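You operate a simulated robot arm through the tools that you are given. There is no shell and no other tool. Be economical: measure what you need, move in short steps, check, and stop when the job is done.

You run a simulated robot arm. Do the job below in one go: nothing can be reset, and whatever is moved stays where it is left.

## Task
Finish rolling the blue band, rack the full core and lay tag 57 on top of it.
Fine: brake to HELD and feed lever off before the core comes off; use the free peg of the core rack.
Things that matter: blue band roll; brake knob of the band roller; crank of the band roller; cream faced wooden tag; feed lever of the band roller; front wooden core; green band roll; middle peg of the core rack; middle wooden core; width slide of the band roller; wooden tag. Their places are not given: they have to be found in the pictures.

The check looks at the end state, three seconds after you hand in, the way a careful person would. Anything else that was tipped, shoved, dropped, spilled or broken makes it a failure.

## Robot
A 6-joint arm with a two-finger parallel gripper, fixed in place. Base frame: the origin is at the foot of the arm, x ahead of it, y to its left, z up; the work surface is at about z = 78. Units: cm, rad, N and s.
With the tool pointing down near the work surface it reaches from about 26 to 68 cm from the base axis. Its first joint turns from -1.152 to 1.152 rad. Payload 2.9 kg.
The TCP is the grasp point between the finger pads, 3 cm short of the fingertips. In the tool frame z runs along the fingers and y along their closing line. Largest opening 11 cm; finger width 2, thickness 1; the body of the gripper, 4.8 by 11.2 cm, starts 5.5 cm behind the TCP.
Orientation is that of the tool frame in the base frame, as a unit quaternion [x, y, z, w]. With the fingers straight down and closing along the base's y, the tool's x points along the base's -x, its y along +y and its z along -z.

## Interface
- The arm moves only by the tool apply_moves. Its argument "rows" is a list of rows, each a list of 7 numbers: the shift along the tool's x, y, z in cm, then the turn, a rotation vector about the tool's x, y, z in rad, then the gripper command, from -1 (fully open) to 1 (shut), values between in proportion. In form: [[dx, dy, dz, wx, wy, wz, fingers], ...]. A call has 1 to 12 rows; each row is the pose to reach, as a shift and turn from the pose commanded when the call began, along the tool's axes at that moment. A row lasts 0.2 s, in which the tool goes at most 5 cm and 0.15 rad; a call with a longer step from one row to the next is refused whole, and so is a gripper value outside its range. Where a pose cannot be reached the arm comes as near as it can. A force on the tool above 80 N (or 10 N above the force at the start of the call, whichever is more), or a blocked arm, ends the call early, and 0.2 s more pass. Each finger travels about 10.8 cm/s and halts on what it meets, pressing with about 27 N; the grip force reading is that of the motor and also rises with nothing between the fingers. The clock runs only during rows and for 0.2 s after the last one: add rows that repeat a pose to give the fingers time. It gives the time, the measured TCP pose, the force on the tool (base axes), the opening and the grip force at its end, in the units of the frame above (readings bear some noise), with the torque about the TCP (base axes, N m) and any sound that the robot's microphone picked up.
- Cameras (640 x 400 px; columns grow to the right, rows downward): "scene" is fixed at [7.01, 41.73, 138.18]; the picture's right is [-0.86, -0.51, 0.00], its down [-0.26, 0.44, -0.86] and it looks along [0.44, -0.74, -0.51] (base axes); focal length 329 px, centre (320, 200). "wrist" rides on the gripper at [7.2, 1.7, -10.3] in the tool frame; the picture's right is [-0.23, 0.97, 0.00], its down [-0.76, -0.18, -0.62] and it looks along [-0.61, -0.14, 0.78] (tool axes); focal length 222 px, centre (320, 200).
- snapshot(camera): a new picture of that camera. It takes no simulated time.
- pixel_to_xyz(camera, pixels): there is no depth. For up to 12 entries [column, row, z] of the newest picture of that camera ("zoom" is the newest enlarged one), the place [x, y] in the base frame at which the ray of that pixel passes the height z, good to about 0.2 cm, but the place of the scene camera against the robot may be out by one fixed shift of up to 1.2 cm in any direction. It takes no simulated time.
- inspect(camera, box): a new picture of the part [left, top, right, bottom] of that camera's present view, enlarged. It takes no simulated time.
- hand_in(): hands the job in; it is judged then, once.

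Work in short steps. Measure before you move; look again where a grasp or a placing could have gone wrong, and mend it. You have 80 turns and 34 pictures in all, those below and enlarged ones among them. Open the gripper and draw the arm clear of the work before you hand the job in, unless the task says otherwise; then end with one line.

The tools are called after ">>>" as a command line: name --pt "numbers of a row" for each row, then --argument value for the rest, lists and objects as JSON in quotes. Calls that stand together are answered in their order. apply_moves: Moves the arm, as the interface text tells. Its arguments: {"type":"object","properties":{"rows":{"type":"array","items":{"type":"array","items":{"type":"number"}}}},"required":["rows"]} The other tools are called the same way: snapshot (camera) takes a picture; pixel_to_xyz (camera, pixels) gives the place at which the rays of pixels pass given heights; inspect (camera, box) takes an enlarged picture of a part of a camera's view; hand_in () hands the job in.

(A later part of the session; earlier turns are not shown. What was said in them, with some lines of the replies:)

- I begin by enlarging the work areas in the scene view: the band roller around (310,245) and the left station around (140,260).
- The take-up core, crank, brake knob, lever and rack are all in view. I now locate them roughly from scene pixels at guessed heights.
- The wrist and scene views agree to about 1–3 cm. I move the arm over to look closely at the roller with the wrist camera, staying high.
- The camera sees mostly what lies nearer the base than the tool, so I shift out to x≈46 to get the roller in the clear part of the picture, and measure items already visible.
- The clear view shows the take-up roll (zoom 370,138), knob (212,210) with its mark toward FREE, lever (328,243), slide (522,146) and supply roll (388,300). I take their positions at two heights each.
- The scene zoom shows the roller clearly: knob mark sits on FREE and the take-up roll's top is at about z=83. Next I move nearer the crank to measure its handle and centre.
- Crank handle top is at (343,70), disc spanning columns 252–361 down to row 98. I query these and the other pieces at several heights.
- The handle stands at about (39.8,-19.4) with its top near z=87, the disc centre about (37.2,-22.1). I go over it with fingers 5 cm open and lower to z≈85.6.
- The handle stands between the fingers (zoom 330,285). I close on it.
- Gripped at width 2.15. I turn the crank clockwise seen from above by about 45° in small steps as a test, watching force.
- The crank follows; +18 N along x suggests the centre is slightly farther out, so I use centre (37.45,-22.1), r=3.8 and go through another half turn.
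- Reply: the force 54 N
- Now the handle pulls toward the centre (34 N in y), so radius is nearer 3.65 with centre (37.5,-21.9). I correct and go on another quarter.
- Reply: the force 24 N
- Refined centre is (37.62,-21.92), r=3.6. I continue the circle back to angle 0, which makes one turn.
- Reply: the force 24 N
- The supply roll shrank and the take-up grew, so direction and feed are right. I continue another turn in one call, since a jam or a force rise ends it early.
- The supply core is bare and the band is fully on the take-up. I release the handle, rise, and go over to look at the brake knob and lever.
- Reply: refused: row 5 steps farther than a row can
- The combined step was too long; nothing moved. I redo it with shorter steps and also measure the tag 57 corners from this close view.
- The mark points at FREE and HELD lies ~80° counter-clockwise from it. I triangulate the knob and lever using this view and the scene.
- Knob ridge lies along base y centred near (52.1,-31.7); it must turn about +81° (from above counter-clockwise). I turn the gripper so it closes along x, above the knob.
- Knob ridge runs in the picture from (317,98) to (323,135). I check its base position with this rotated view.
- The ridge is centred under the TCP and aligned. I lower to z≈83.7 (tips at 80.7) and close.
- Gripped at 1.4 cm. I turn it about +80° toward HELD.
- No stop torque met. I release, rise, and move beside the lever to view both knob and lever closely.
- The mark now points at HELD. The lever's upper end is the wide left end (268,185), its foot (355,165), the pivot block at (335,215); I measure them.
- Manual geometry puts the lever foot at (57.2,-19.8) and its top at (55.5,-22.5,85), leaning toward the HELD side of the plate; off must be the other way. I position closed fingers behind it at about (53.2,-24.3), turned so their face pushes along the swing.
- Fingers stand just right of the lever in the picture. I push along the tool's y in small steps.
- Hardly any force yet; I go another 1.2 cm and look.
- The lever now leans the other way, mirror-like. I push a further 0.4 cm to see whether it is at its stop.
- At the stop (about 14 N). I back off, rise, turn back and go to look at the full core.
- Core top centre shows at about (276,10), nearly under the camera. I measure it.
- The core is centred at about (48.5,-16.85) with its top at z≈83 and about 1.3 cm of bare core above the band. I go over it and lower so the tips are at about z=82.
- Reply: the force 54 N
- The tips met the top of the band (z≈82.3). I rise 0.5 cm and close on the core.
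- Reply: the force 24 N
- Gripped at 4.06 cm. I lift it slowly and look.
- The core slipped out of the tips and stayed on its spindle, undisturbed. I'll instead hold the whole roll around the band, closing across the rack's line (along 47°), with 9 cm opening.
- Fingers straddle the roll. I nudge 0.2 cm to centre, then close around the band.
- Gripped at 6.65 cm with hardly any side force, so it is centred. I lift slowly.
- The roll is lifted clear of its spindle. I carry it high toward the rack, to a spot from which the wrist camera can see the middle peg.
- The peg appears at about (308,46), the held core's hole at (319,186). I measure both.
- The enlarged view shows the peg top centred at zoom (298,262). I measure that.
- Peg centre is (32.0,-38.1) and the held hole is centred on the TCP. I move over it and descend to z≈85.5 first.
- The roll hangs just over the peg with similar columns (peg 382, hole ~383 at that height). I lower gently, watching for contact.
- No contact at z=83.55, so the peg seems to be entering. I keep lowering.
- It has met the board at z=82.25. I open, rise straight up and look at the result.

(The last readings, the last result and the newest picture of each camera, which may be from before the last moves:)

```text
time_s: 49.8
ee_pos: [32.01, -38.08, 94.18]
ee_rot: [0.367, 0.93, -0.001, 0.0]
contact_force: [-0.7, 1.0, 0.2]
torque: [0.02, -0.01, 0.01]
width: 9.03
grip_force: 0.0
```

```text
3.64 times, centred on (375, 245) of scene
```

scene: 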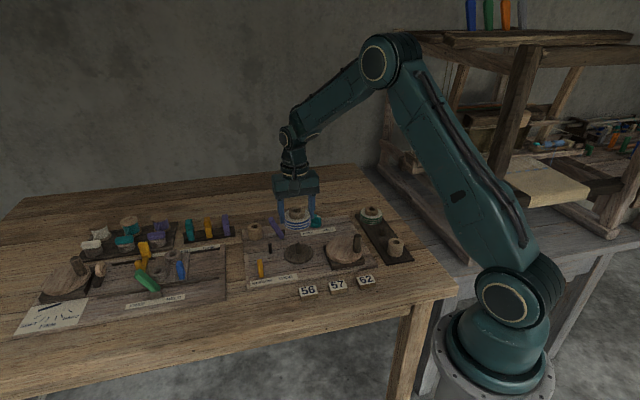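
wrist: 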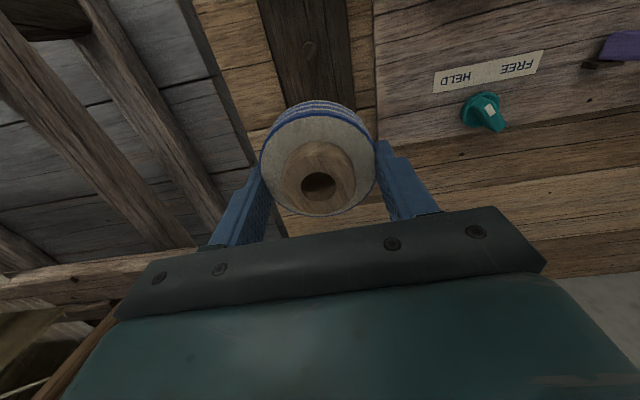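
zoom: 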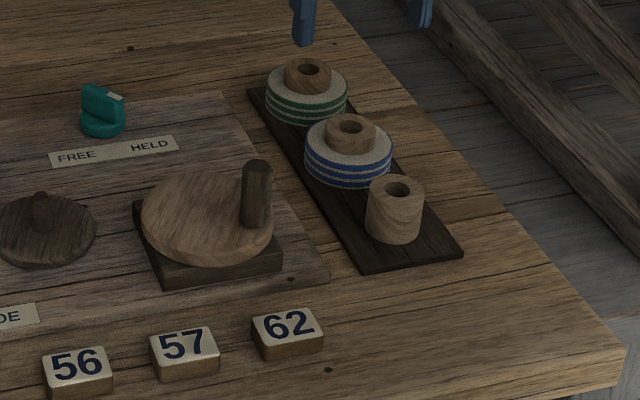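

The full core sits flat on the middle peg. I travel high to tag 57 at about (33.15,-11.4), turning the gripper to close across its short side.

>>> apply_moves --pt "1.6 1.9 -1 0 0 -0.145 -0.4" --pt "3.2 3.7 -1 0 0 -0.29 0" --pt "4.8 5.6 -1 0 0 -0.435 0" --pt "6.4 7.4 -1 0 0 -0.58 0" --pt "8 9.3 -1 0 0 -0.725 0" --pt "9.6 11.1 -1 0 0 -0.87 0" --pt "11.2 13 -1 0 0 -1.015 0" --pt "12.8 14.9 -1 0 0 -1.16 0" --pt "14.4 16.8 -1 0 0 -1.305 0" --pt "16 18.6 -1 0 0 -1.45 0" --pt "17.4 20.25 -1 0 0 -1.55 0" --pt "17.4 20.25 0 0 0 -1.55 0"

>>> snapshot --camera "wrist"

```text
time_s: 52.4
ee_pos: [32.85, -11.39, 93.98]
ee_rot: [-0.39, 0.921, 0.001, 0.0]
contact_force: [-0.1, 0.6, -1.1]
torque: [0.0, 0.0, -0.01]
width: 5.53
grip_force: 0.1
```

```text
3 pictures are left
```

wrist: 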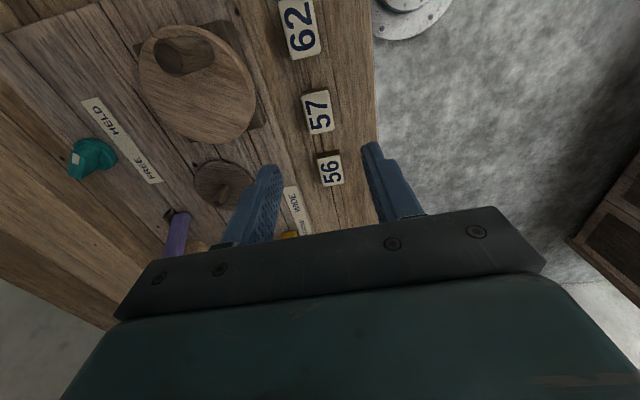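

Tag 57's face spans about (302,96),(326,90),(334,130),(310,135). I measure centre and edges.

>>> pixel_to_xyz --camera "wrist" --pixels '[[318, 113, 79.4], [302, 96, 79.4], [326, 90, 79.4], [334, 130, 79.4], [310, 135, 79.4], [318, 113, 80]]'

```text
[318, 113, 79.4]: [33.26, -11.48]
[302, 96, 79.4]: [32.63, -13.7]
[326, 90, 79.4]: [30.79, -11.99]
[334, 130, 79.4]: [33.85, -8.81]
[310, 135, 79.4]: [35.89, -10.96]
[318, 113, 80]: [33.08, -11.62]
```

Tag 57's centre is (33.27,-11.4), long side about 43–45°. I lower over it to z≈81.4.

>>> apply_moves --pt "-0.31 -0.3 3 0 0 0.03 0" --pt "-0.31 -0.3 7 0 0 0.03 0" --pt "-0.31 -0.3 10.5 0 0 0.03 0" --pt "-0.31 -0.3 12 0 0 0.03 0" --pt "-0.31 -0.3 12.5 0 0 0.03 0" --pt "-0.31 -0.3 12.5 0 0 0.03 0.5" --pt "-0.31 -0.3 12.5 0 0 0.03 1" --pt "-0.31 -0.3 12.5 0 0 0.03 1"

```text
time_s: 54.2
ee_pos: [33.48, -11.33, 81.5]
ee_rot: [-0.375, 0.927, 0.0, 0.0]
contact_force: [-0.1, -0.5, 0.1]
torque: [0.02, -0.01, -0.03]
width: 2.83
grip_force: 26.6
```

Gripped at 2.83 cm. I lift it high and carry it over the racked core.

>>> apply_moves --pt "0 0 -2 0 0 0 1" --pt "0 0 -6 0 0 0 1" --pt "0 0 -10 0 0 0 1" --pt "0 0 -13 0 0 0 1" --pt "3 -2.8 -13 0 0 0 1" --pt "6 -5.6 -13 0 0 0 1" --pt "9 -8.4 -13 0 0 0 1" --pt "12 -11.1 -13 0 0 0 1" --pt "15 -13.9 -13 0 0 0 1" --pt "17.5 -16.2 -13 0 0 0 1" --pt "19.62 -18.21 -13 0 0 0 1" --pt "19.62 -18.21 -13 0 0 0 1"

```text
time_s: 56.8
ee_pos: [31.89, -38.12, 94.59]
ee_rot: [-0.375, 0.927, 0.0, 0.001]
contact_force: [-0.3, 0.3, 0.1]
torque: [0.04, -0.02, -0.01]
width: 2.84
grip_force: 27.5
```

Over the core at (31.9,-38.1) with the tag still held. I lower to z≈86.3, then feel for contact.

>>> apply_moves --pt "-0.12 -0.05 3 0 0 0 1" --pt "-0.12 -0.05 6 0 0 0 1" --pt "-0.12 -0.05 7.6 0 0 0 1" --pt "-0.12 -0.05 8.2 0 0 0 1" --pt "-0.12 -0.05 8.2 0 0 0 1"

>>> inspect --camera "scene" --box '[340, 185, 420, 245]'

```text
time_s: 58.0
ee_pos: [32.37, -38.05, 86.31]
ee_rot: [-0.375, 0.927, 0.0, 0.0]
contact_force: [0.1, 0.5, -0.7]
torque: [0.03, -0.03, -0.01]
width: 2.86
grip_force: 26.8
```

```text
6.67 times, centred on (380, 215) of scene
```

zoom: 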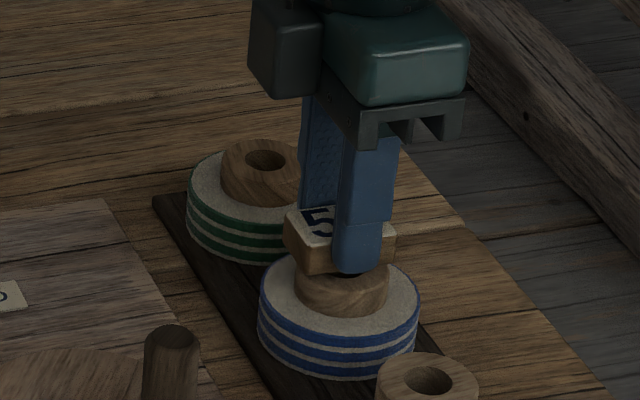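

The tag is centred above the core (columns 340 vs 342). I lower in small steps to contact.

>>> apply_moves --pt "0.05 0.05 0.2 0 0 0 1" --pt "0.05 0.05 0.4 0 0 0 1" --pt "0.05 0.05 0.6 0 0 0 1" --pt "0.05 0.05 0.6 0 0 0 1"

```text
time_s: 59.0
ee_pos: [32.21, -37.96, 85.97]
ee_rot: [-0.375, 0.927, -0.001, 0.001]
contact_force: [-6.5, 3.9, 21.8]
torque: [0.16, 0.32, -0.01]
width: 2.84
grip_force: 26.8
```

Contact at z≈85.97 (22 N). I ease up 0.2 cm, open gently and rise straight up.

>>> apply_moves --pt "0 0 -0.2 0 0 0 1" --pt "0 0 -0.2 0 0 0 0.45" --pt "0 0 -0.2 0 0 0 0.3" --pt "0 0 -0.2 0 0 0 0.2" --pt "0 0 -1.5 0 0 0 0.2" --pt "0 0 -4 0 0 0 0.2" --pt "0 0 -8 0 0 0 0.2" --pt "0 0 -12 0 0 0 0" --pt "0 0 -16 0 0 0 -0.5" --pt "0 0 -20 0 0 0 -1" --pt "0 0 -20 0 0 0 -1"

>>> inspect --camera "scene" --box '[230, 190, 420, 305]'

```text
time_s: 61.4
ee_pos: [32.08, -37.99, 106.05]
ee_rot: [-0.375, 0.927, 0.0, 0.0]
contact_force: [-0.2, -0.5, -0.2]
torque: [-0.01, -0.01, 0.02]
width: 11.02
grip_force: 0.1
```

```text
3.37 times, centred on (325, 248) of scene
```

zoom: 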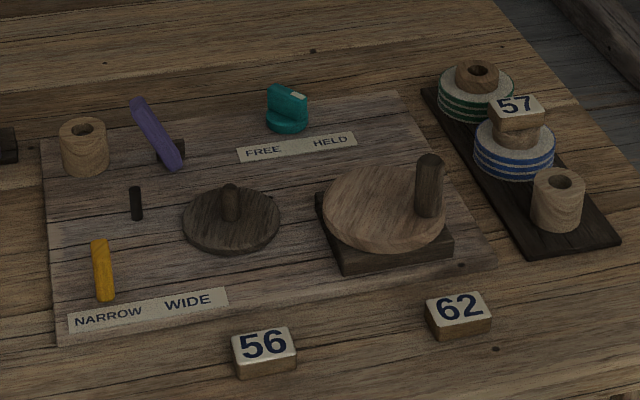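

The picture shows tag 57 flat on top of the full blue core on the middle peg, the knob at HELD and the lever over, and nothing else moved. The arm is clear and open, so I hand in.

>>> hand_in

```text
The job is handed in.
```

The blue band is fully rolled, the brake is at HELD, the feed lever is pushed to its other stop (its off position has no label), and the full core is on the middle peg with tag 57 on top.
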